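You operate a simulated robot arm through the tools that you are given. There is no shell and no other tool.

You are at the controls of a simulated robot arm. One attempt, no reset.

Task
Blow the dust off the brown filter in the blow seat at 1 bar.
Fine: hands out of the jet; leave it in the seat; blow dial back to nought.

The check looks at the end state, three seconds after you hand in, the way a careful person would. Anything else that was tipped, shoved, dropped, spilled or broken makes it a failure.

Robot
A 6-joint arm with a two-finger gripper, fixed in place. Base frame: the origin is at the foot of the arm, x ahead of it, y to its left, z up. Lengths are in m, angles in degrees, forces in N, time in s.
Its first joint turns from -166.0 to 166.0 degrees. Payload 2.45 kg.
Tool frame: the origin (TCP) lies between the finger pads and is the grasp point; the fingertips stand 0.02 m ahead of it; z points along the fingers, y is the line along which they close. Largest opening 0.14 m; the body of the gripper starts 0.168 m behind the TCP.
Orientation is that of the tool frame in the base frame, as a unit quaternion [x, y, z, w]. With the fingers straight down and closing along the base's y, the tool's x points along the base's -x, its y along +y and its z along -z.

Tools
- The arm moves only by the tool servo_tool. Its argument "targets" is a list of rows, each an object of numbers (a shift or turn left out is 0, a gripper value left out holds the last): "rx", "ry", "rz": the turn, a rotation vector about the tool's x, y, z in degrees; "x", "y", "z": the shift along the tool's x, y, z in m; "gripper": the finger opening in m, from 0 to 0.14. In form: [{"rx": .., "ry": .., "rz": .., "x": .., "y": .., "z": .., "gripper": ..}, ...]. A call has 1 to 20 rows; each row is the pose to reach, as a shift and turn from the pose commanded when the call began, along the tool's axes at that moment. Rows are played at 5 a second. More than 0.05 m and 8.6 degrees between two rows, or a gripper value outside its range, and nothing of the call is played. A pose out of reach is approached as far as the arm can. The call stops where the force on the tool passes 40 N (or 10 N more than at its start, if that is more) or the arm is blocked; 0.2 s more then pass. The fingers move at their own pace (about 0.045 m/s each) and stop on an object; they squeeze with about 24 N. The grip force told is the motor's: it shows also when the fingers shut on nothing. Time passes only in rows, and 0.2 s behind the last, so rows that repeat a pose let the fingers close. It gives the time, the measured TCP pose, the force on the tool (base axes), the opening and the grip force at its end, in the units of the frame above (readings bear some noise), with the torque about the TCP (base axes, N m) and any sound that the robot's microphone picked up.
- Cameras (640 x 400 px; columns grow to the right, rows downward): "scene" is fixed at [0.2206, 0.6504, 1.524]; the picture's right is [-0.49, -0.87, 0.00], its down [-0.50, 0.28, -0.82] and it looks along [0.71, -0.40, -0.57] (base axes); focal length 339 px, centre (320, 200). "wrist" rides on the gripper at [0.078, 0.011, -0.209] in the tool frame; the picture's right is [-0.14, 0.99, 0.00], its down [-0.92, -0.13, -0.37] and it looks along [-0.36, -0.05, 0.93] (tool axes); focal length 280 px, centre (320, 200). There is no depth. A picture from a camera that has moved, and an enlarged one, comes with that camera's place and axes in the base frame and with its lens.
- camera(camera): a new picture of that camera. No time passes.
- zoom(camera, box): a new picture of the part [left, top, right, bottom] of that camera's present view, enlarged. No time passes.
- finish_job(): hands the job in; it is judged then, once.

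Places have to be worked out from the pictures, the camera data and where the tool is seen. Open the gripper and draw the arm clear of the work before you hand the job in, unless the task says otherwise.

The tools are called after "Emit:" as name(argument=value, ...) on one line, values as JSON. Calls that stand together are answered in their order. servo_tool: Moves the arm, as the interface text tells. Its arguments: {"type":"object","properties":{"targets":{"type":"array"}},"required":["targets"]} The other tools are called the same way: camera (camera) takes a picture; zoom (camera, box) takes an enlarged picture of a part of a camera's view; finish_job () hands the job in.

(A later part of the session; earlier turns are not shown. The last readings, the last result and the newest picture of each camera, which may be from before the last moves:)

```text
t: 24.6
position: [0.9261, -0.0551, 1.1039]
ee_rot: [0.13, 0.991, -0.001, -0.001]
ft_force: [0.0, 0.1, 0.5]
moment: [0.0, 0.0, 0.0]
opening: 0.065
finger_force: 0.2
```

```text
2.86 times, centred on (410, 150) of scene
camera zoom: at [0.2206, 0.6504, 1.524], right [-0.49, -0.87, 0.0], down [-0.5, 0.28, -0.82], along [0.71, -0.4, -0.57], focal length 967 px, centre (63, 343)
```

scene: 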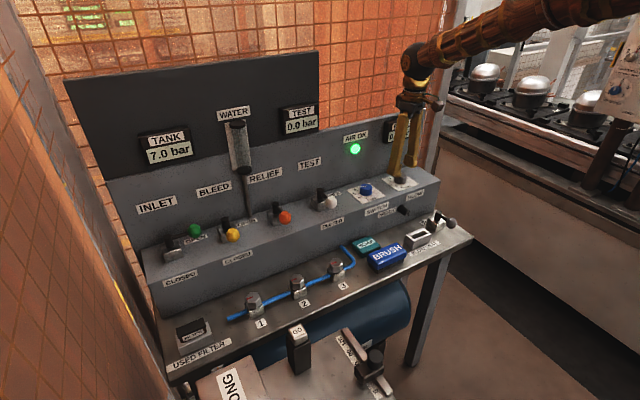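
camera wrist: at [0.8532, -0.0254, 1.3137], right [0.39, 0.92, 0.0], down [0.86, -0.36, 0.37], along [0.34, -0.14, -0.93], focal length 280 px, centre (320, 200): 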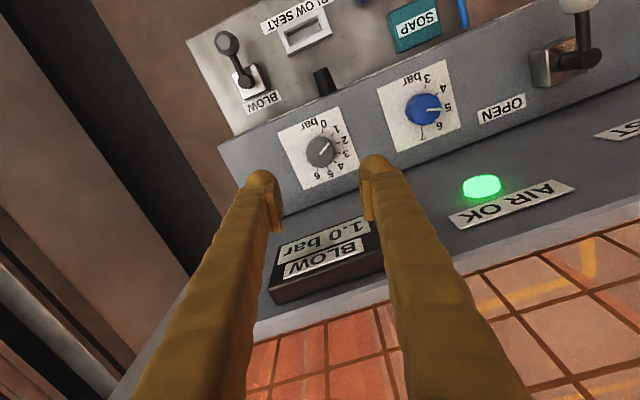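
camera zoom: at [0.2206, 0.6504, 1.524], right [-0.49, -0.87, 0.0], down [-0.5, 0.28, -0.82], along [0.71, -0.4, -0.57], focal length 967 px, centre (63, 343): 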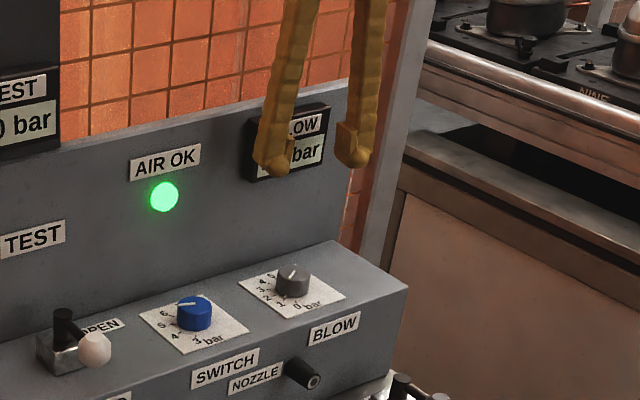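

Display still reads 1.0 bar with the knob released. Now I turn the tool back straight and travel to the used filter, staying at z ≈ 1.1.

Emit:
servo_tool(targets=[{"rz": -5}, {"rz": -10}, {"rz": -15}, {"rz": -15}])

Emit:
servo_tool(targets=[{"x": 0.04, "gripper": 0.09}, {"x": 0.08, "y": 0.01}, {"x": 0.12, "y": 0.03}, {"x": 0.15, "y": 0.06}, {"x": 0.1634, "y": 0.1}, {"x": 0.1634, "y": 0.145}, {"x": 0.1634, "y": 0.19}, {"x": 0.1634, "y": 0.235}, {"x": 0.1634, "y": 0.28}, {"x": 0.1634, "y": 0.325}, {"x": 0.1634, "y": 0.37}, {"x": 0.1634, "y": 0.415}, {"x": 0.1634, "y": 0.46}, {"x": 0.1634, "y": 0.505}, {"x": 0.1634, "y": 0.55}, {"x": 0.1634, "y": 0.595}, {"x": 0.1634, "y": 0.64}, {"x": 0.1634, "y": 0.685}, {"x": 0.1634, "y": 0.715}, {"x": 0.1634, "y": 0.7311}])

Emit:
camera(camera="wrist")

```text
t: 25.6
position: [0.9255, -0.0549, 1.1048]
ee_rot: [-0.001, 1.0, 0.0, 0.001]
ft_force: [0.6, 0.2, 0.5]
moment: [-0.03, -0.02, -0.01]
opening: 0.065
finger_force: 0.1
```

```text
t: 29.8
position: [0.7621, 0.6763, 1.1055]
ee_rot: [-0.001, 1.0, 0.0, 0.0]
ft_force: [0.9, -1.2, -0.1]
moment: [0.02, -0.01, -0.01]
opening: 0.0899
finger_force: 0.0
```

```text
taken
camera wrist: at [0.6838, 0.6868, 1.3154], right [0.14, 0.99, 0.0], down [0.92, -0.13, 0.37], along [0.37, -0.05, -0.93], focal length 280 px, centre (320, 200)
```

wrist: 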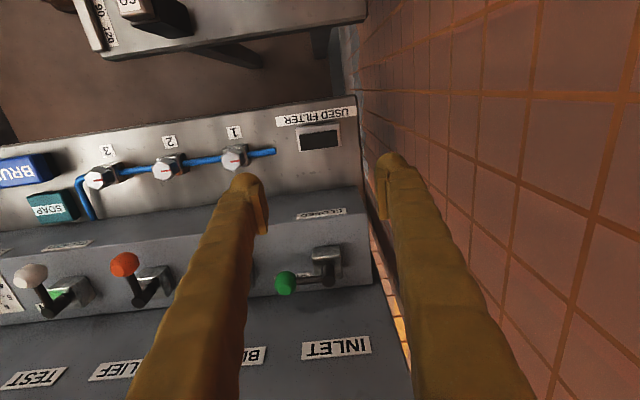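

Over the filter again. I descend to z ≈ 0.90 and check how the cap sits between the pads.

Emit:
servo_tool(targets=[{"z": 0.045}, {"z": 0.09}, {"z": 0.135}, {"z": 0.175}, {"z": 0.205}, {"z": 0.205}])

Emit:
zoom(camera="wrist", box=[220, 100, 420, 260])

Emit:
zoom(camera="scene", box=[130, 250, 258, 350])

```text
t: 31.2
position: [0.7618, 0.6776, 0.8984]
ee_rot: [-0.001, 1.0, 0.0, 0.0]
ft_force: [0.0, 0.2, -0.7]
moment: [-0.04, -0.02, -0.02]
opening: 0.09
finger_force: 0.0
```

```text
2.50 times, centred on (320, 180) of wrist
camera zoom: at [0.6838, 0.6867, 1.1086], right [0.14, 0.99, 0.0], down [0.92, -0.13, 0.37], along [0.36, -0.05, -0.93], focal length 701 px, centre (320, 250)
```

zoom: 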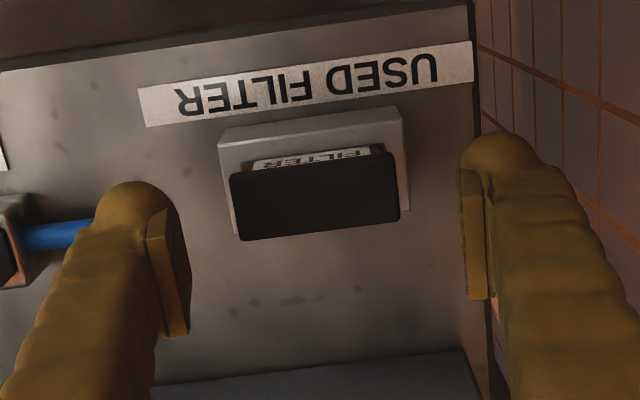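

```text
4.00 times, centred on (194, 300) of scene
camera zoom: at [0.2206, 0.6504, 1.524], right [-0.49, -0.87, 0.0], down [-0.5, 0.28, -0.82], along [0.71, -0.4, -0.57], focal length 1354 px, centre (824, -200)
```

zoom: 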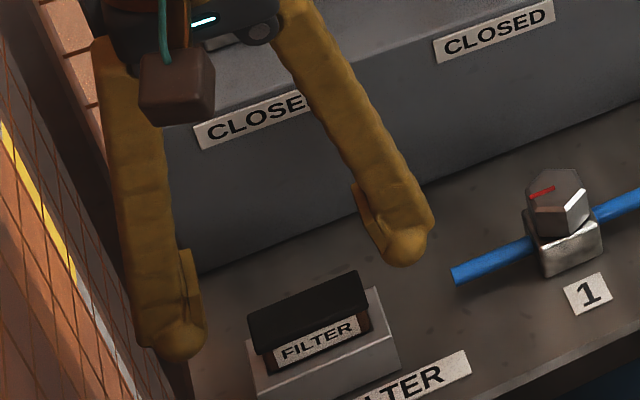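

Cap centre is within about 1–2 mm of the tool axis; I correct by +2 mm x, -1 mm y and go down to TCP z ≈ 0.853.

Emit:
servo_tool(targets=[{"x": -0.002, "y": -0.001, "z": 0.015}, {"x": -0.002, "y": -0.001, "z": 0.03}, {"x": -0.002, "y": -0.001, "z": 0.04}, {"x": -0.002, "y": -0.001, "z": 0.047}, {"x": -0.002, "y": -0.001, "z": 0.047}])

Emit:
zoom(camera="wrist", box=[220, 100, 420, 260])

Emit:
zoom(camera="scene", box=[140, 270, 252, 350])

```text
t: 32.4
position: [0.7635, 0.6757, 0.8514]
ee_rot: [0.0, 1.0, 0.0, 0.0]
ft_force: [0.1, -0.9, -1.0]
moment: [0.0, 0.02, 0.02]
opening: 0.0899
finger_force: 0.0
```

```text
2.50 times, centred on (320, 180) of wrist
camera zoom: at [0.686, 0.6855, 1.0622], right [0.14, 0.99, 0.0], down [0.92, -0.13, 0.37], along [0.36, -0.05, -0.93], focal length 701 px, centre (320, 250)
```

zoom: 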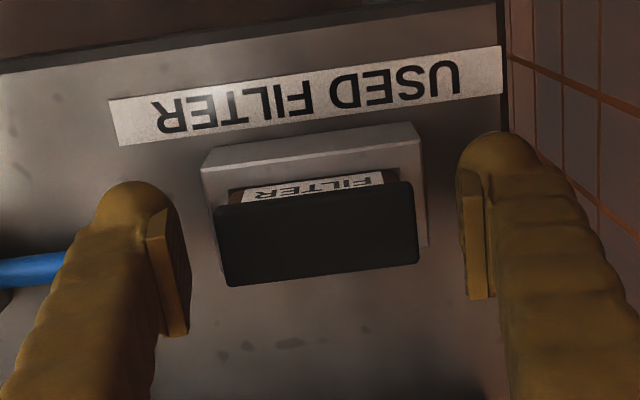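

```text
5.00 times, centred on (196, 310) of scene
camera zoom: at [0.2206, 0.6504, 1.524], right [-0.49, -0.87, 0.0], down [-0.5, 0.28, -0.82], along [0.71, -0.4, -0.57], focal length 1693 px, centre (940, -350)
```

zoom: 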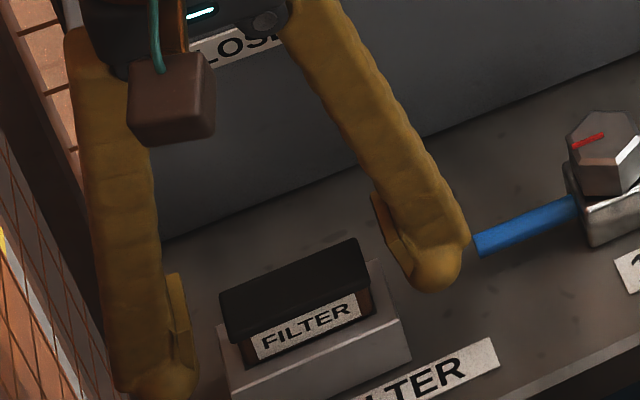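

The cap is centred on the tool axis. I close the fingers on its ends.

Emit:
servo_tool(targets=[{"gripper": 0.07}, {"gripper": 0.06}, {"gripper": 0.05}, {"gripper": 0.05}, {"gripper": 0.05}])

Emit:
zoom(camera="wrist", box=[220, 100, 420, 260])

Emit:
zoom(camera="scene", box=[140, 270, 252, 350])

```text
t: 33.6
position: [0.7635, 0.6749, 0.8532]
ee_rot: [0.0, 1.0, 0.0, 0.0]
ft_force: [-2.5, -5.5, 1.6]
moment: [-0.26, 0.07, -0.02]
opening: 0.0578
finger_force: 45.0
```

```text
2.50 times, centred on (320, 180) of wrist
camera zoom: at [0.686, 0.6854, 1.0625], right [0.14, 0.99, 0.0], down [0.92, -0.13, 0.37], along [0.36, -0.05, -0.93], focal length 701 px, centre (320, 250)
```

zoom: 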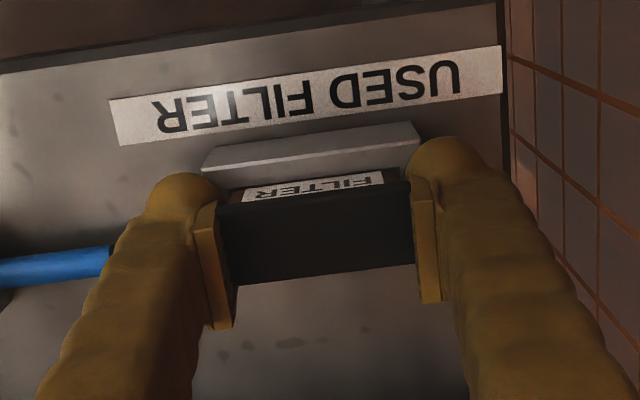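

```text
5.00 times, centred on (196, 310) of scene
camera zoom: at [0.2206, 0.6504, 1.524], right [-0.49, -0.87, 0.0], down [-0.5, 0.28, -0.82], along [0.71, -0.4, -0.57], focal length 1693 px, centre (940, -350)
```

zoom: 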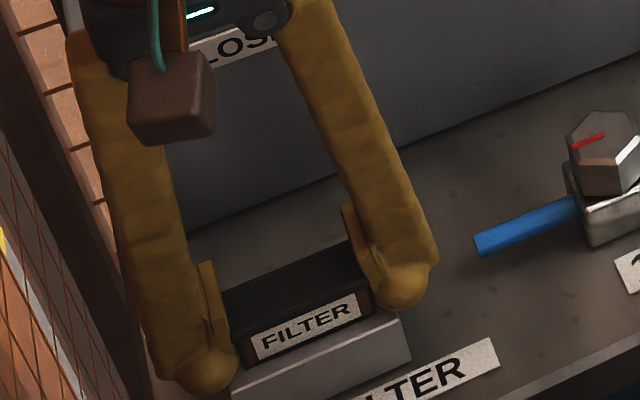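

Gripped at 0.058 m opening with low side force. I lift straight up slowly and check it comes free.

Emit:
servo_tool(targets=[{"z": -0.008}, {"z": -0.016}, {"z": -0.026}, {"z": -0.036}, {"z": -0.05}, {"z": -0.065}, {"z": -0.085}, {"z": -0.11}, {"z": -0.11}])

Emit:
camera(camera="wrist")

Emit:
zoom(camera="scene", box=[110, 230, 270, 350])

```text
t: 35.6
position: [0.764, 0.6757, 0.9623]
ee_rot: [0.0, 1.0, 0.0, 0.0]
ft_force: [-0.1, 0.4, -1.4]
moment: [0.0, 0.02, -0.03]
opening: 0.0556
finger_force: 24.1
```

```text
taken
camera wrist: at [0.6866, 0.6861, 1.1724], right [0.14, 0.99, 0.0], down [0.92, -0.13, 0.37], along [0.36, -0.05, -0.93], focal length 280 px, centre (320, 200)
```

wrist: 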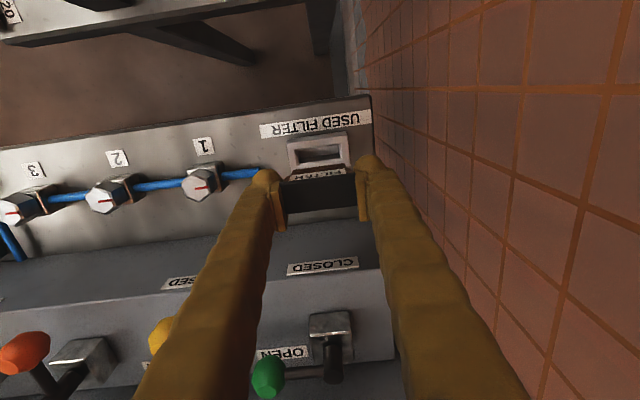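

```text
3.33 times, centred on (190, 290) of scene
camera zoom: at [0.2206, 0.6504, 1.524], right [-0.49, -0.87, 0.0], down [-0.5, 0.28, -0.82], along [0.71, -0.4, -0.57], focal length 1128 px, centre (753, -100)
```

zoom: 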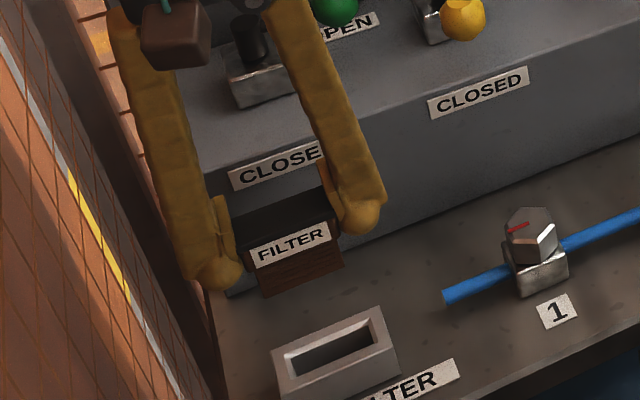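

The filter is out of the holder and held. I zoom to check whether it hangs straight and how long its body is.

Emit:
zoom(camera="scene", box=[156, 270, 220, 310])

Emit:
zoom(camera="wrist", box=[260, 120, 380, 240])

```text
10.00 times, centred on (188, 290) of scene
camera zoom: at [0.2206, 0.6504, 1.524], right [-0.49, -0.87, 0.0], down [-0.5, 0.28, -0.82], along [0.71, -0.4, -0.57], focal length 3386 px, centre (1640, -700)
```

zoom: 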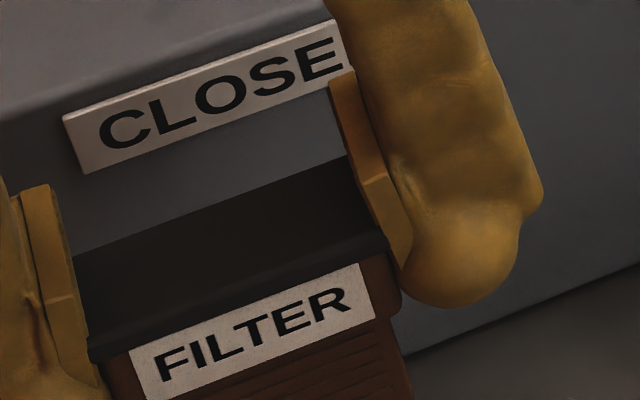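

```text
3.33 times, centred on (320, 180) of wrist
camera zoom: at [0.6866, 0.6861, 1.1724], right [0.14, 0.99, 0.0], down [0.92, -0.13, 0.37], along [0.36, -0.05, -0.93], focal length 935 px, centre (320, 267)
```

zoom: 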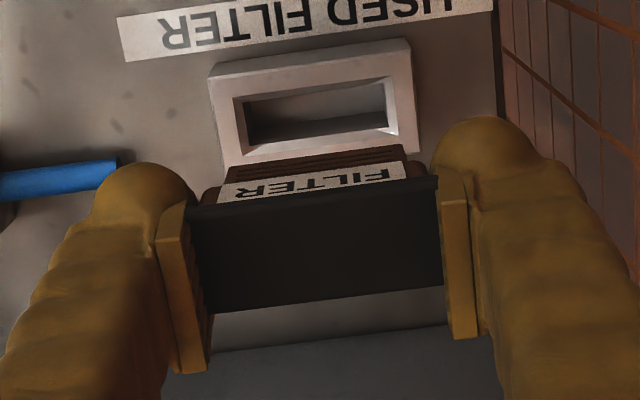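

The filter hangs straight, unchanged in the pads, body reaching ~50 mm below the cap. I raise it and carry it over the bench to above the blow seat (target x 0.7732, y -0.0147).

Emit:
servo_tool(targets=[{"z": -0.04}, {"z": -0.08}, {"z": -0.1, "y": -0.02}, {"z": -0.1, "y": -0.06}, {"z": -0.1, "y": -0.1}, {"z": -0.1, "y": -0.145}, {"z": -0.1, "y": -0.19}, {"z": -0.1, "y": -0.235}, {"z": -0.1, "y": -0.28}, {"z": -0.1, "y": -0.325}, {"z": -0.1, "y": -0.37}, {"z": -0.1, "y": -0.415}, {"z": -0.1, "y": -0.46}, {"z": -0.1, "y": -0.505}, {"z": -0.1, "y": -0.55}, {"z": -0.1, "y": -0.595, "x": -0.003}, {"z": -0.1, "y": -0.63, "x": -0.006}, {"z": -0.1, "y": -0.66, "x": -0.0096}, {"z": -0.1, "y": -0.68, "x": -0.0096}, {"z": -0.1, "y": -0.6892, "x": -0.0096}])

Emit:
camera(camera="wrist")

Emit:
camera(camera="scene")

```text
t: 39.8
position: [0.773, -0.0147, 1.0621]
ee_rot: [0.0, 1.0, -0.001, 0.0]
ft_force: [-0.6, 0.4, -0.2]
moment: [0.04, -0.03, -0.02]
opening: 0.0558
finger_force: 23.6
```

```text
taken
camera wrist: at [0.6951, -0.0044, 1.2723], right [0.14, 0.99, 0.0], down [0.92, -0.13, 0.37], along [0.37, -0.05, -0.93], focal length 280 px, centre (320, 200)
```

wrist: 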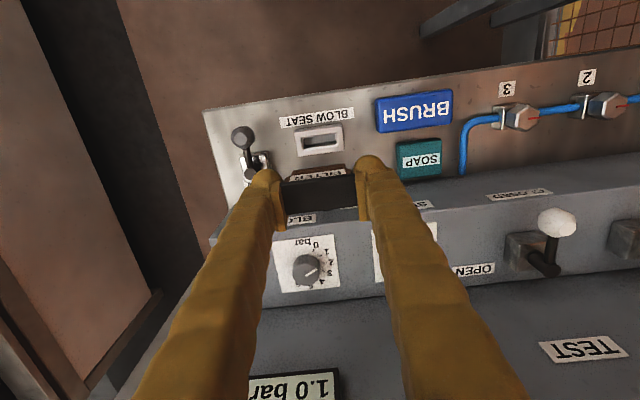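

```text
taken
```

scene: 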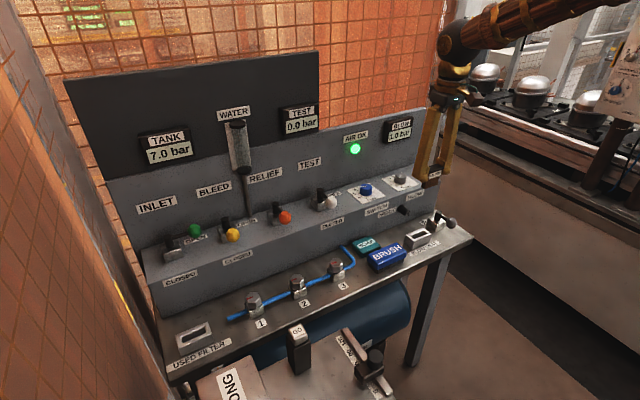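

Descend to the same height (z ≈ 0.963) as the picture taken right above the holder, so that the seat should appear at the same pixels.

Emit:
servo_tool(targets=[{"z": 0.03}, {"z": 0.06}, {"z": 0.09}, {"z": 0.1}, {"z": 0.1}])

Emit:
zoom(camera="wrist", box=[260, 120, 380, 240])

Emit:
zoom(camera="scene", box=[380, 170, 476, 260])

```text
t: 41.0
position: [0.7734, -0.0145, 0.9622]
ee_rot: [0.001, 1.0, 0.0, 0.0]
ft_force: [0.2, -0.4, -0.8]
moment: [0.01, 0.03, 0.01]
opening: 0.0559
finger_force: 24.1
```

```text
3.33 times, centred on (320, 180) of wrist
camera zoom: at [0.6958, -0.0039, 1.173], right [0.14, 0.99, 0.0], down [0.92, -0.13, 0.37], along [0.36, -0.05, -0.93], focal length 935 px, centre (320, 267)
```

zoom: 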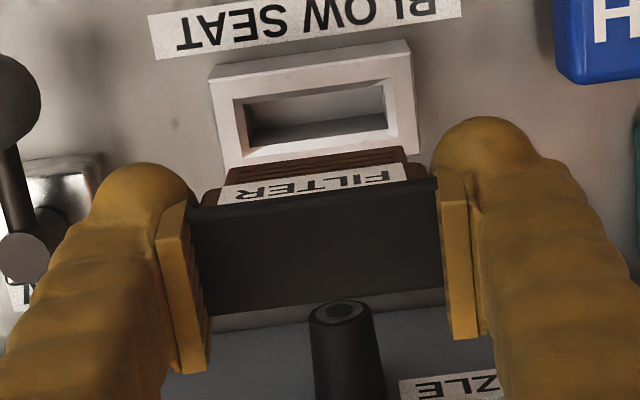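

```text
4.44 times, centred on (428, 215) of scene
camera zoom: at [0.2206, 0.6504, 1.524], right [-0.49, -0.87, 0.0], down [-0.5, 0.28, -0.82], along [0.71, -0.4, -0.57], focal length 1505 px, centre (-160, 133)
```

zoom: 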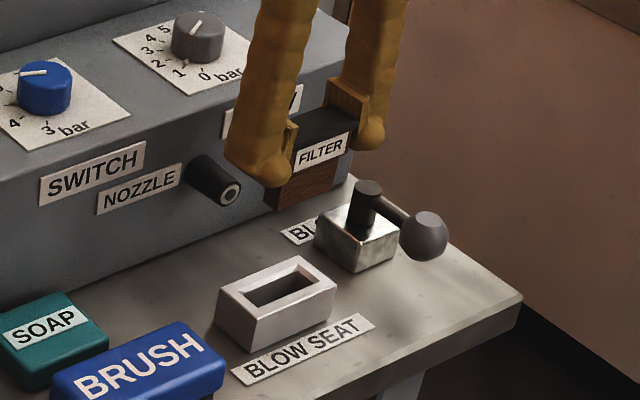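

The seat appears at the very same pixels as the holder did (within ~0.6 mm). I lower in steps to just above the seat and check.

Emit:
servo_tool(targets=[{"z": 0.02, "x": -0.0005}, {"z": 0.04, "x": -0.0005}, {"z": 0.055, "x": -0.0005}, {"z": 0.07, "x": -0.0005}, {"z": 0.076, "x": -0.0005}, {"z": 0.076, "x": -0.0005}])

Emit:
zoom(camera="wrist", box=[260, 120, 380, 240])

Emit:
zoom(camera="scene", box=[390, 190, 460, 256])

```text
t: 42.4
position: [0.7738, -0.0144, 0.887]
ee_rot: [0.0, 1.0, 0.0, 0.0]
ft_force: [0.1, 0.1, -0.9]
moment: [-0.01, 0.01, 0.03]
opening: 0.0555
finger_force: 24.3
```

```text
3.33 times, centred on (320, 180) of wrist
camera zoom: at [0.6961, -0.004, 1.0966], right [0.14, 0.99, 0.0], down [0.92, -0.13, 0.37], along [0.36, -0.05, -0.93], focal length 935 px, centre (320, 267)
```

zoom: 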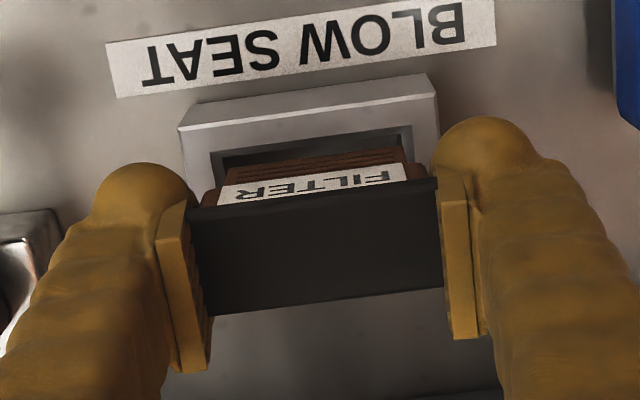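

```text
6.06 times, centred on (425, 223) of scene
camera zoom: at [0.2206, 0.6504, 1.524], right [-0.49, -0.87, 0.0], down [-0.5, 0.28, -0.82], along [0.71, -0.4, -0.57], focal length 2052 px, centre (-316, 61)
```

zoom: 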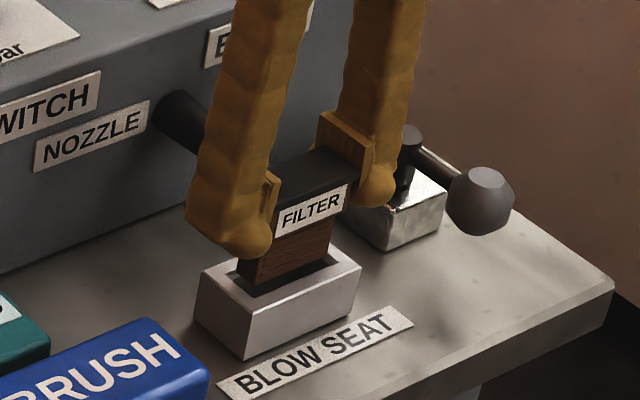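

The body sits right over the opening with margins on both sides. I lower in small steps to seat it (TCP z ≈ 0.855), watching force.

Emit:
servo_tool(targets=[{"z": 0.005}, {"z": 0.01}, {"z": 0.015}, {"z": 0.02}, {"z": 0.024}, {"z": 0.028}, {"z": 0.031}, {"z": 0.033}, {"z": 0.033}])

Emit:
zoom(camera="wrist", box=[260, 120, 380, 240])

Emit:
zoom(camera="scene", box=[390, 190, 460, 256])

```text
t: 44.4
position: [0.7743, -0.0148, 0.8533]
ee_rot: [0.0, 1.0, 0.0, 0.0]
ft_force: [0.2, -0.1, -0.6]
moment: [-0.03, -0.01, 0.01]
opening: 0.0558
finger_force: 24.0
```

```text
3.33 times, centred on (320, 180) of wrist
camera zoom: at [0.6963, -0.0038, 1.0636], right [0.14, 0.99, 0.0], down [0.92, -0.13, 0.37], along [0.37, -0.05, -0.93], focal length 935 px, centre (320, 267)
```

zoom: 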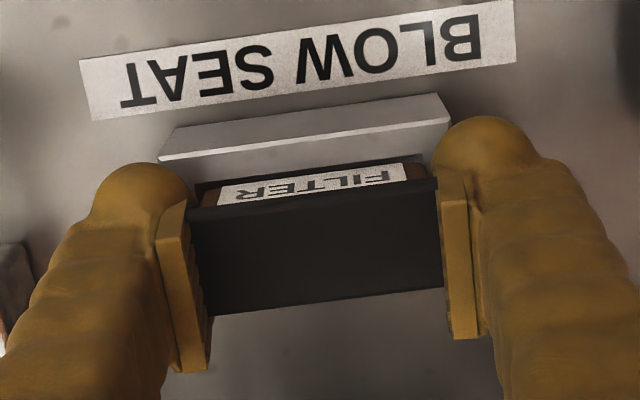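

```text
6.06 times, centred on (425, 223) of scene
camera zoom: at [0.2206, 0.6504, 1.524], right [-0.49, -0.87, 0.0], down [-0.5, 0.28, -0.82], along [0.71, -0.4, -0.57], focal length 2052 px, centre (-316, 61)
```

zoom: 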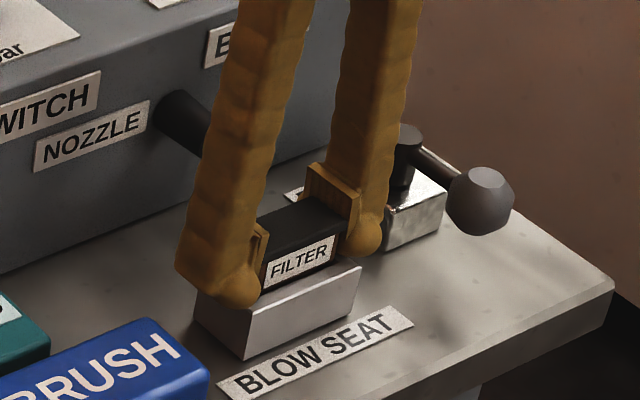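

Inserted with no contact force at the same height as in the holder. I ease it 1–2 mm further to feel the bottom, then release.

Emit:
servo_tool(targets=[{"z": 0.001}, {"z": 0.002}, {"z": 0.002}])

```text
t: 45.2
position: [0.7745, -0.0138, 0.8533]
ee_rot: [0.0, 1.0, 0.0, 0.0]
ft_force: [-8.6, 0.9, 36.6]
moment: [-0.52, -0.03, -0.26]
opening: 0.0558
finger_force: 24.0
```

It is on the bottom of the seat (36 N upward). I back off 1.5 mm to unload and open the fingers.

Emit:
servo_tool(targets=[{"z": -0.0015}, {"z": -0.0015}, {"z": -0.0015, "gripper": 0.065}, {"z": -0.0015, "gripper": 0.08}, {"z": -0.0015, "gripper": 0.09}, {"z": -0.0015, "gripper": 0.09}])

Emit:
zoom(camera="wrist", box=[220, 100, 420, 260])

Emit:
zoom(camera="scene", box=[390, 190, 460, 256])

```text
t: 46.6
position: [0.7741, -0.0148, 0.8527]
ee_rot: [0.0, 1.0, 0.0, 0.0]
ft_force: [-0.1, -0.4, 0.1]
moment: [0.03, 0.03, -0.02]
opening: 0.0902
finger_force: 0.1
```

```text
2.50 times, centred on (320, 180) of wrist
camera zoom: at [0.6963, -0.004, 1.0632], right [0.14, 0.99, 0.0], down [0.92, -0.13, 0.37], along [0.36, -0.05, -0.93], focal length 701 px, centre (320, 250)
```

zoom: 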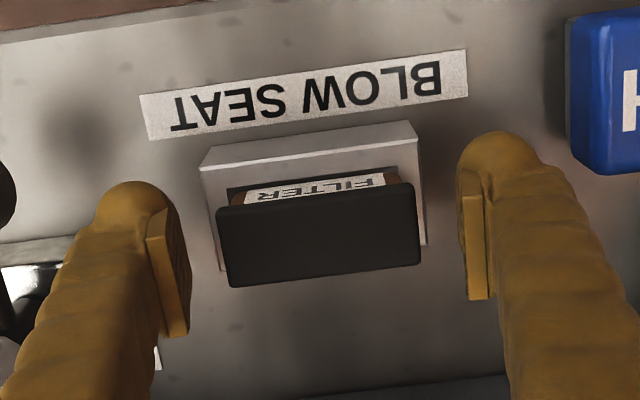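

```text
6.06 times, centred on (425, 223) of scene
camera zoom: at [0.2206, 0.6504, 1.524], right [-0.49, -0.87, 0.0], down [-0.5, 0.28, -0.82], along [0.71, -0.4, -0.57], focal length 2052 px, centre (-316, 61)
```

zoom: 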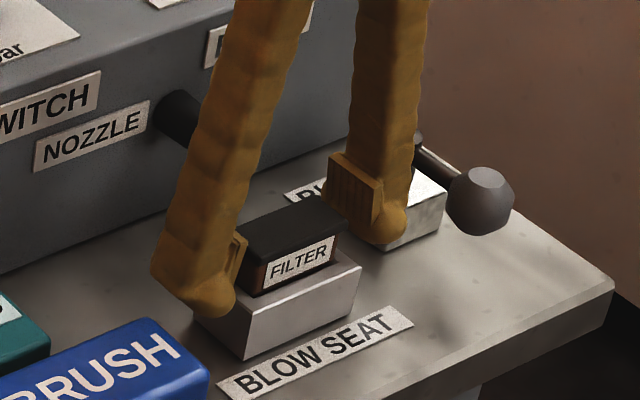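

The filter is seated squarely. I lift straight up, then move over the blow lever to look at it from above.

Emit:
servo_tool(targets=[{"z": -0.03}, {"z": -0.07}, {"z": -0.11}, {"z": -0.15}, {"z": -0.15, "y": -0.04}, {"z": -0.15, "y": -0.08}, {"z": -0.15, "y": -0.11, "x": 0.02}, {"z": -0.15, "y": -0.11, "x": 0.02}])

Emit:
camera(camera="wrist")

Emit:
zoom(camera="scene", box=[390, 190, 474, 256])

```text
t: 48.4
position: [0.7549, -0.1242, 1.0023]
ee_rot: [0.0, 1.0, 0.0, 0.0]
ft_force: [-0.8, 0.5, -0.1]
moment: [-0.02, 0.03, -0.02]
opening: 0.0902
finger_force: 0.1
```

```text
taken
camera wrist: at [0.6769, -0.1142, 1.2121], right [0.14, 0.99, 0.0], down [0.92, -0.13, 0.37], along [0.36, -0.05, -0.93], focal length 280 px, centre (320, 200)
```

wrist: 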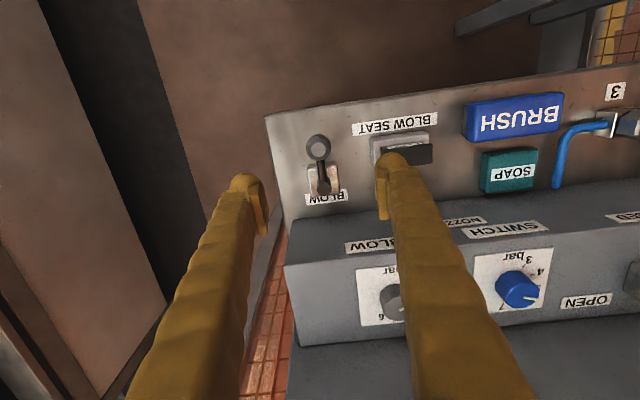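

```text
6.06 times, centred on (432, 223) of scene
camera zoom: at [0.2206, 0.6504, 1.524], right [-0.49, -0.87, 0.0], down [-0.5, 0.28, -0.82], along [0.71, -0.4, -0.57], focal length 2052 px, centre (-359, 61)
```

zoom: 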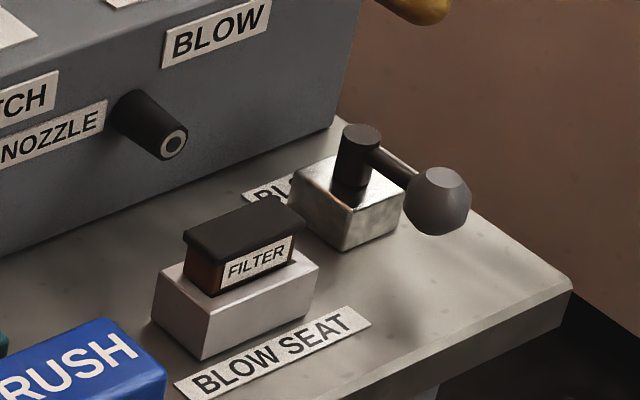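

Filter is well seated under the nozzle line. I zoom on the lever to get ball and stem positions.

Emit:
zoom(camera="wrist", box=[260, 110, 420, 220])

Emit:
zoom(camera="scene", box=[420, 195, 480, 240])

Emit:
zoom(camera="scene", box=[150, 175, 350, 280])

```text
3.64 times, centred on (340, 165) of wrist
camera zoom: at [0.6769, -0.1142, 1.2121], right [0.14, 0.99, 0.0], down [0.92, -0.13, 0.37], along [0.36, -0.05, -0.93], focal length 1020 px, centre (247, 327)
```

zoom: 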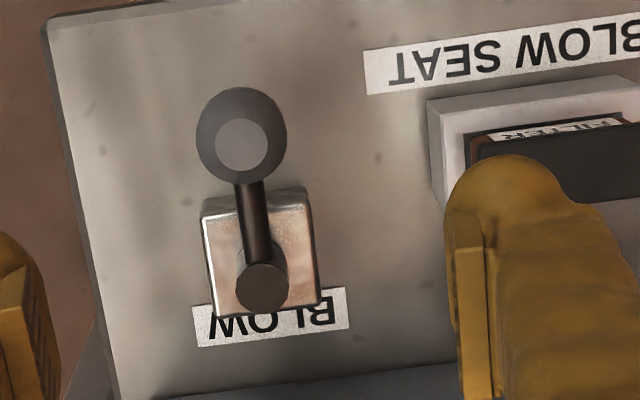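

```text
8.89 times, centred on (450, 218) of scene
camera zoom: at [0.2206, 0.6504, 1.524], right [-0.49, -0.87, 0.0], down [-0.5, 0.28, -0.82], along [0.71, -0.4, -0.57], focal length 3009 px, centre (-836, 44)
```

zoom: 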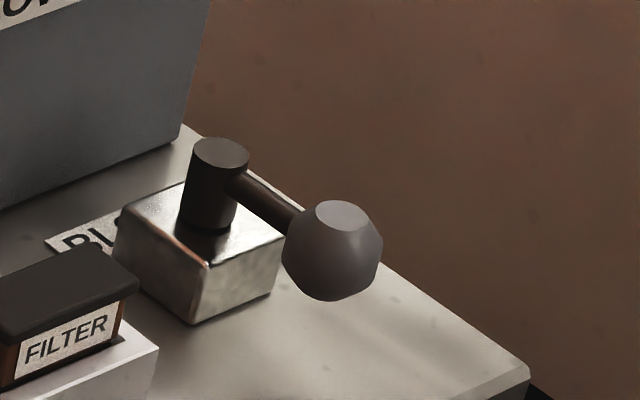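

```text
3.20 times, centred on (250, 228) of scene
camera zoom: at [0.2206, 0.6504, 1.524], right [-0.49, -0.87, 0.0], down [-0.5, 0.28, -0.82], along [0.71, -0.4, -0.57], focal length 1083 px, centre (544, 112)
```

zoom: 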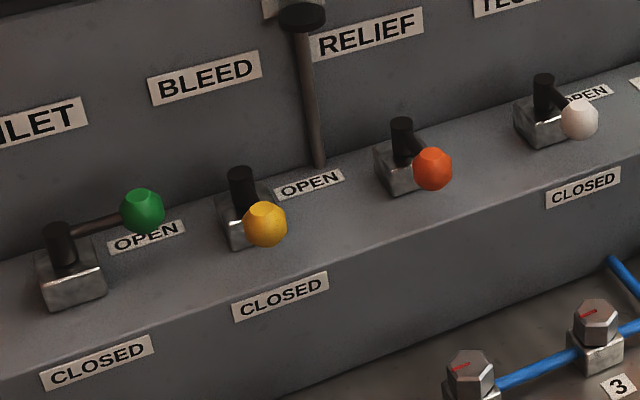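

Ball centre ≈ (0.7455, -0.1245, 0.849), stem axis ≈ (0.801, -0.125), so the lever points to the front (closed, like the yellow CLOSED valve; the open green one points to -y). I position the fingers above the ball, opening 0.055, to check alignment.

Emit:
servo_tool(targets=[{"x": 0.008, "z": 0.03, "gripper": 0.055}, {"x": 0.008, "z": 0.06}, {"x": 0.008, "z": 0.09}, {"x": 0.008, "z": 0.1}, {"x": 0.008, "z": 0.1}])

Emit:
zoom(camera="wrist", box=[220, 100, 420, 260])

Emit:
zoom(camera="scene", box=[400, 175, 480, 240])

```text
t: 49.6
position: [0.7467, -0.1244, 0.9027]
ee_rot: [0.0, 1.0, 0.0, 0.0]
ft_force: [0.1, -0.4, 0.8]
moment: [0.0, 0.06, -0.01]
opening: 0.0552
finger_force: 0.0
```

```text
2.50 times, centred on (320, 180) of wrist
camera zoom: at [0.6685, -0.1139, 1.113], right [0.14, 0.99, 0.0], down [0.92, -0.13, 0.37], along [0.37, -0.05, -0.93], focal length 701 px, centre (320, 250)
```

zoom: 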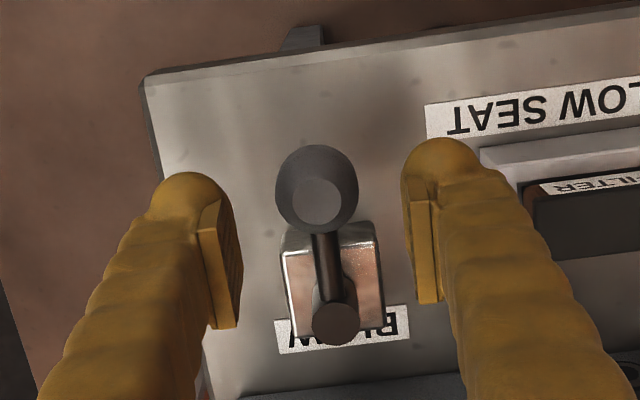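

```text
6.15 times, centred on (440, 208) of scene
camera zoom: at [0.2206, 0.6504, 1.524], right [-0.49, -0.87, 0.0], down [-0.5, 0.28, -0.82], along [0.71, -0.4, -0.57], focal length 2083 px, centre (-418, 154)
```

zoom: 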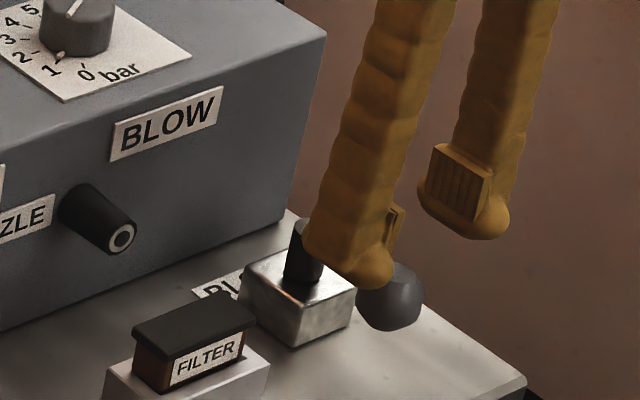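

The ball projects within a millimetre of the tool axis. I lower to z ≈ 0.857 so the fingers straddle the ball, and narrow to a loose cage of 0.038.

Emit:
servo_tool(targets=[{"z": 0.02}, {"z": 0.035}, {"z": 0.0465}, {"z": 0.0465, "gripper": 0.045}, {"z": 0.0465, "gripper": 0.038}, {"z": 0.0465, "gripper": 0.038}])

Emit:
zoom(camera="wrist", box=[220, 100, 420, 260])

Emit:
zoom(camera="scene", box=[390, 175, 480, 245])

```text
t: 51.0
position: [0.7456, -0.1233, 0.8559]
ee_rot: [0.001, 1.0, 0.0, 0.0]
ft_force: [0.0, 0.5, -0.3]
moment: [0.03, -0.02, -0.02]
opening: 0.0377
finger_force: 0.1
```

```text
2.50 times, centred on (320, 180) of wrist
camera zoom: at [0.6681, -0.1135, 1.0663], right [0.14, 0.99, 0.0], down [0.92, -0.13, 0.37], along [0.36, -0.05, -0.93], focal length 701 px, centre (320, 250)
```

zoom: 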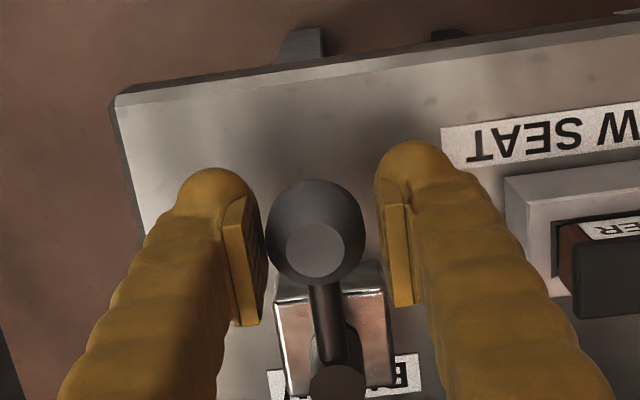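

```text
5.71 times, centred on (435, 210) of scene
camera zoom: at [0.2206, 0.6504, 1.524], right [-0.49, -0.87, 0.0], down [-0.5, 0.28, -0.82], along [0.71, -0.4, -0.57], focal length 1935 px, centre (-337, 143)
```

zoom: 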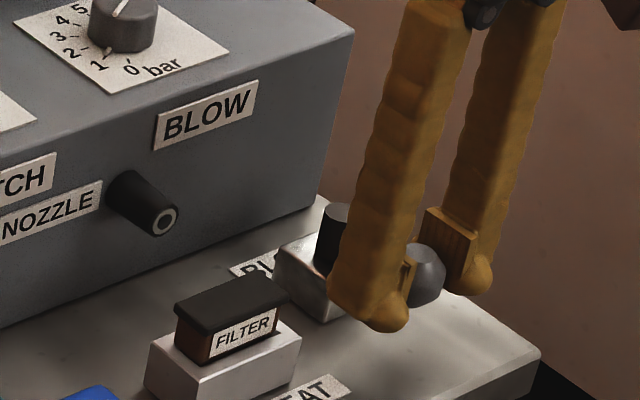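

The ball is caged. I begin swinging it toward -y (30° first) while yawing with it, hand moving away from the jet, and check for force and movement.

Emit:
servo_tool(targets=[{"x": -0.0005, "y": -0.0072, "rz": -7.5}, {"x": -0.0019, "y": -0.0144, "rz": -15}, {"x": -0.0042, "y": -0.0212, "rz": -22.5}, {"x": -0.0074, "y": -0.0278, "rz": -30}])

Emit:
zoom(camera="scene", box=[390, 175, 480, 245])

Emit:
camera(camera="wrist")

```text
t: 52.0
position: [0.7526, -0.1509, 0.8566]
ee_rot: [-0.26, 0.966, 0.0, 0.0]
ft_force: [-2.0, 2.1, -2.8]
moment: [-0.04, 0.01, 0.02]
opening: 0.0402
finger_force: 1.8
```

```text
5.71 times, centred on (435, 210) of scene
camera zoom: at [0.2206, 0.6504, 1.524], right [-0.49, -0.87, 0.0], down [-0.5, 0.28, -0.82], along [0.71, -0.4, -0.57], focal length 1935 px, centre (-337, 143)
```

zoom: 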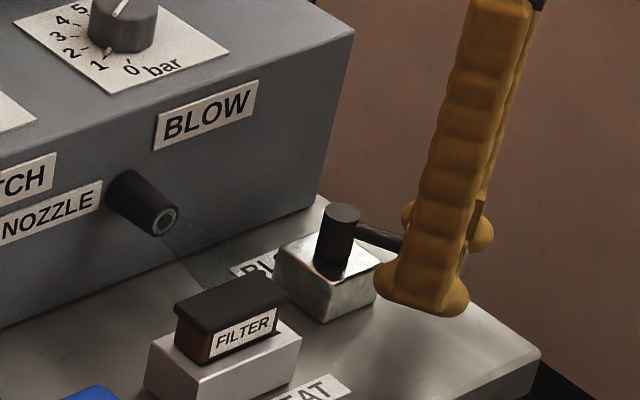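

```text
taken
camera wrist: at [0.6811, -0.1824, 1.0666], right [-0.38, 0.93, 0.0], down [0.86, 0.35, 0.37], along [0.34, 0.14, -0.93], focal length 280 px, centre (320, 200)
```

wrist: 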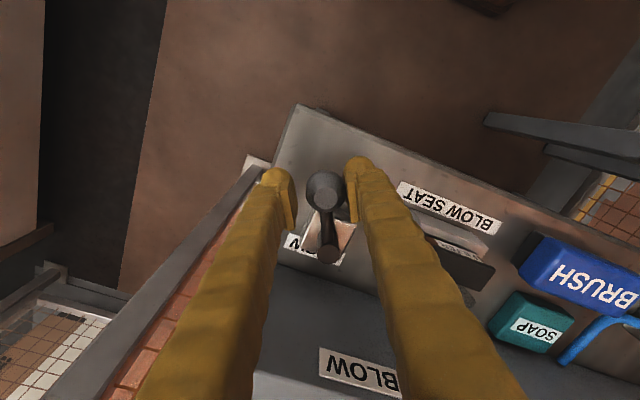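

The lever turns freely and a faint jet has begun at the nozzle. I continue the swing another 60° to fully open.

Emit:
servo_tool(targets=[{"x": -0.0005, "y": -0.0072, "rz": -7.5}, {"x": -0.0019, "y": -0.0144, "rz": -15}, {"x": -0.0042, "y": -0.0212, "rz": -22.5}, {"x": -0.0074, "y": -0.0278, "rz": -30}, {"x": -0.0115, "y": -0.0338, "rz": -37.5}, {"x": -0.0163, "y": -0.0392, "rz": -45}, {"x": -0.0217, "y": -0.044, "rz": -52.5}, {"x": -0.0278, "y": -0.0481, "rz": -60}])

Emit:
zoom(camera="scene", box=[390, 175, 480, 245])

Emit:
camera(camera="wrist")

Emit:
camera(camera="scene")

```text
t: 52.8
position: [0.7631, -0.164, 0.8548]
ee_rot: [-0.425, 0.905, 0.003, -0.003]
ft_force: [-22.1, 22.2, 0.4]
moment: [0.02, 0.23, 0.0]
opening: 0.0581
finger_force: 15.1
stopped in row 3: the force on the tool passed its limit at 44 N (the readings are from after the stop); the commanded pose is now the measured one
```

```text
5.71 times, centred on (435, 210) of scene
camera zoom: at [0.2206, 0.6504, 1.524], right [-0.49, -0.87, 0.0], down [-0.5, 0.28, -0.82], along [0.71, -0.4, -0.57], focal length 1935 px, centre (-337, 143)
```

zoom: 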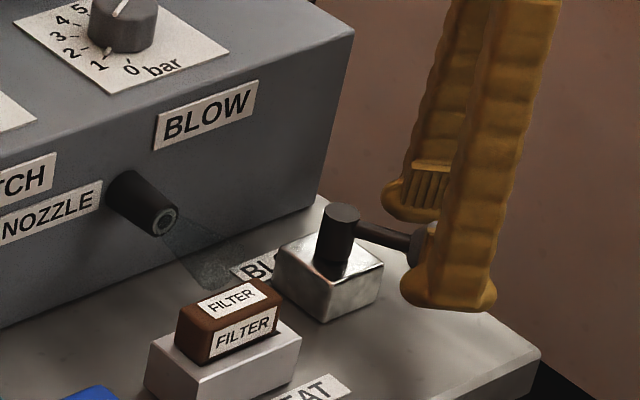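

```text
taken
camera wrist: at [0.7065, -0.2183, 1.065], right [-0.67, 0.74, 0.01], down [0.69, 0.63, 0.36], along [0.26, 0.25, -0.93], focal length 280 px, centre (320, 200)
```

wrist: 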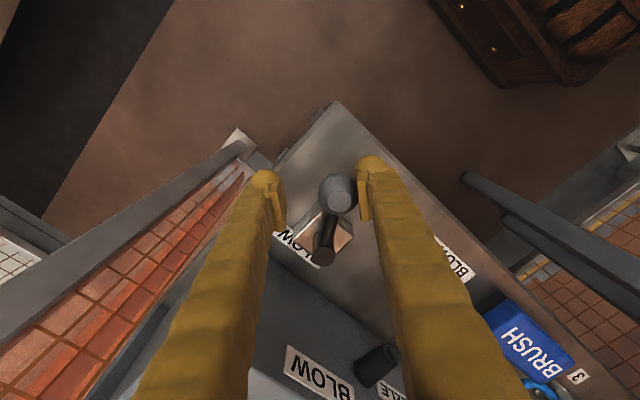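

```text
taken
```

scene: 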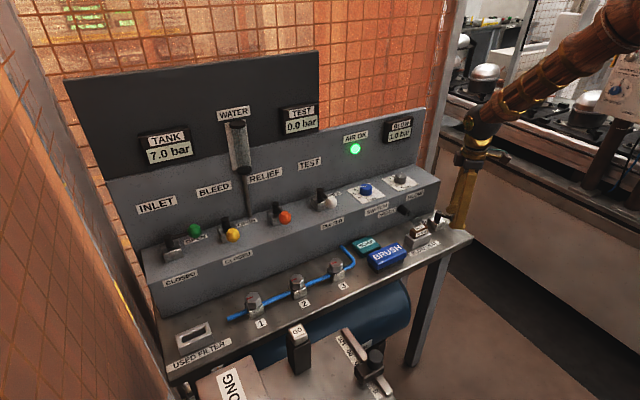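

The black cap was the dust itself: it has already been blown off and the brown filter top with its label shows; the lever hit its end stop at about 37°. I back the finger off slightly and keep the air on a little longer, then look at the filter closely.

Emit:
servo_tool(targets=[{"x": -0.0002, "y": 0.005, "rz": 5}, {"x": -0.0006, "y": 0.0085, "rz": 9, "gripper": 0.05}, {"x": -0.0006, "y": 0.0085, "rz": 9}])

Emit:
zoom(camera="scene", box=[390, 185, 470, 245])

Emit:
zoom(camera="scene", box=[405, 220, 445, 250])

Emit:
camera(camera="wrist")

```text
t: 53.6
position: [0.7589, -0.1597, 0.8557]
ee_rot: [-0.353, 0.936, 0.001, -0.001]
ft_force: [-1.2, 2.0, -0.2]
moment: [0.03, 0.01, -0.04]
opening: 0.0516
finger_force: 1.6
```

```text
6.67 times, centred on (430, 215) of scene
camera zoom: at [0.2206, 0.6504, 1.524], right [-0.49, -0.87, 0.0], down [-0.5, 0.28, -0.82], along [0.71, -0.4, -0.57], focal length 2257 px, centre (-413, 100)
```

zoom: 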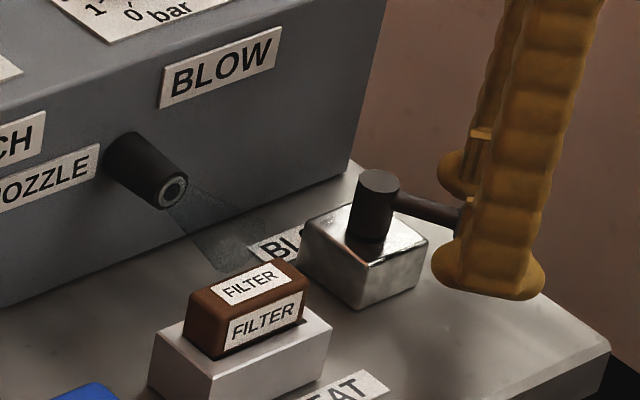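

```text
13.33 times, centred on (425, 235) of scene
camera zoom: at [0.2206, 0.6504, 1.524], right [-0.49, -0.87, 0.0], down [-0.5, 0.28, -0.82], along [0.71, -0.4, -0.57], focal length 4514 px, centre (-1080, -267)
```

zoom: 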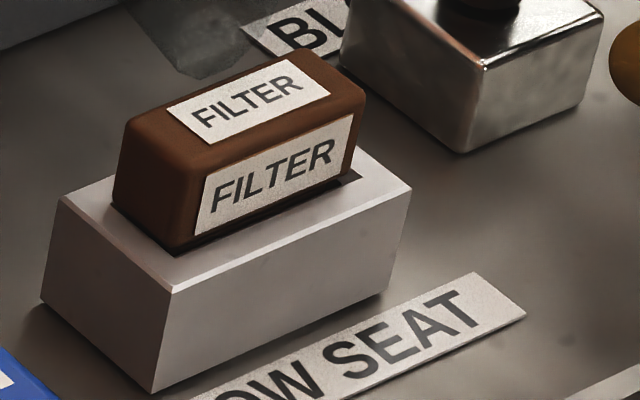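

```text
taken
camera wrist: at [0.6941, -0.2038, 1.0658], right [-0.55, 0.83, 0.0], down [0.78, 0.51, 0.37], along [0.3, 0.2, -0.93], focal length 280 px, centre (320, 200)
```

wrist: 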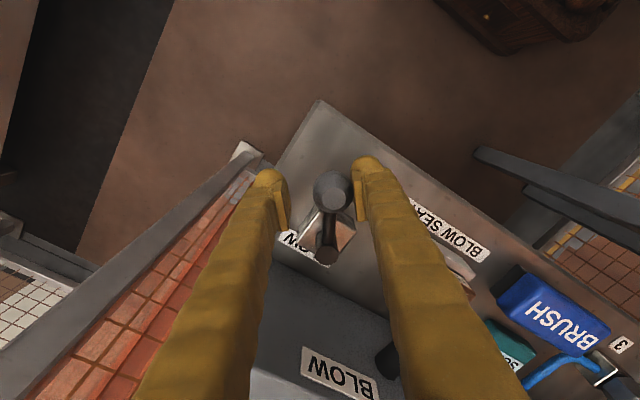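

The filter top is clean and it still sits in the seat; the hand is well outside the jet. I hold two more seconds, then look again.

Emit:
servo_tool(targets=[{"x": 0}, {"x": 0}, {"x": 0}, {"x": 0}, {"x": 0}, {"x": 0}, {"x": 0}, {"x": 0}, {"x": 0}, {"x": 0}])

Emit:
zoom(camera="scene", box=[390, 185, 470, 245])

Emit:
camera(camera="scene")

```text
t: 55.8
position: [0.7586, -0.1585, 0.8548]
ee_rot: [-0.353, 0.936, 0.003, -0.001]
ft_force: [0.1, 3.0, -1.1]
moment: [0.02, 0.0, -0.02]
opening: 0.0516
finger_force: 1.3
```

```text
6.67 times, centred on (430, 215) of scene
camera zoom: at [0.2206, 0.6504, 1.524], right [-0.49, -0.87, 0.0], down [-0.5, 0.28, -0.82], along [0.71, -0.4, -0.57], focal length 2257 px, centre (-413, 100)
```

zoom: 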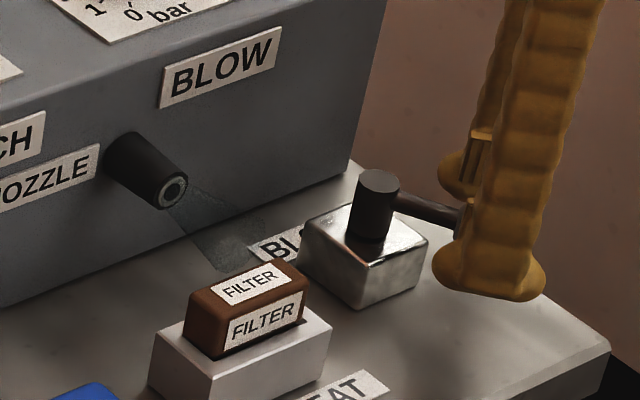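

```text
taken
```

scene: 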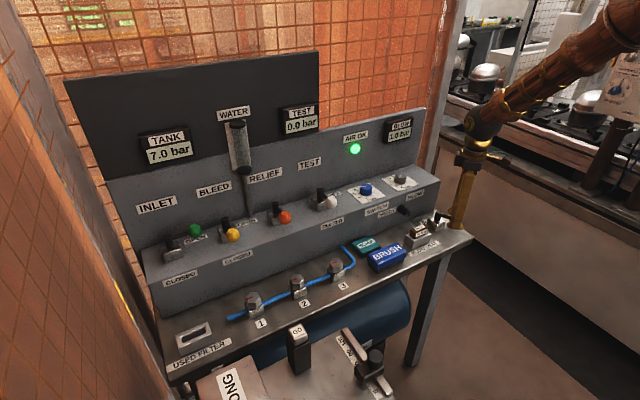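

The tool feels the lever pushing back lightly (spring return). I swing back to the front with the lever to close it, then narrow the fingers to be sure it is fully at closed.

Emit:
servo_tool(targets=[{"x": -0.0005, "y": 0.0077, "rz": 8}, {"x": -0.0021, "y": 0.0153, "rz": 16}, {"x": -0.0048, "y": 0.0226, "rz": 24}, {"x": -0.0084, "y": 0.0294, "rz": 32}, {"x": -0.0129, "y": 0.0346, "rz": 40}, {"x": -0.0129, "y": 0.0346, "rz": 41.3, "gripper": 0.04}, {"x": -0.0129, "y": 0.0346, "rz": 41.3}])

Emit:
camera(camera="wrist")

Emit:
zoom(camera="scene", box=[390, 185, 470, 245])

```text
t: 57.4
position: [0.7468, -0.1249, 0.8543]
ee_rot: [-0.001, 1.0, 0.0, -0.002]
ft_force: [0.4, 0.1, 0.9]
moment: [0.0, -0.03, 0.01]
opening: 0.0399
finger_force: 0.0
```

```text
taken
camera wrist: at [0.6687, -0.1149, 1.0655], right [0.14, 0.99, 0.0], down [0.92, -0.13, 0.36], along [0.36, -0.05, -0.93], focal length 280 px, centre (320, 200)
```

wrist: 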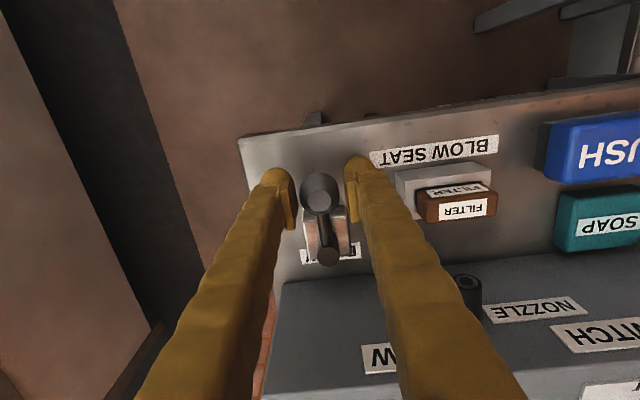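

```text
6.67 times, centred on (430, 215) of scene
camera zoom: at [0.2206, 0.6504, 1.524], right [-0.49, -0.87, 0.0], down [-0.5, 0.28, -0.82], along [0.71, -0.4, -0.57], focal length 2257 px, centre (-413, 100)
```

zoom: 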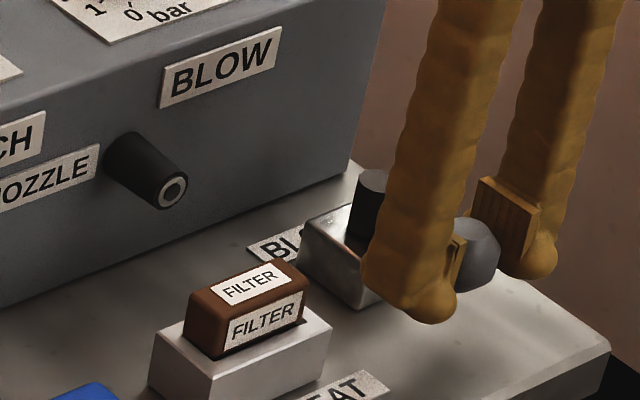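

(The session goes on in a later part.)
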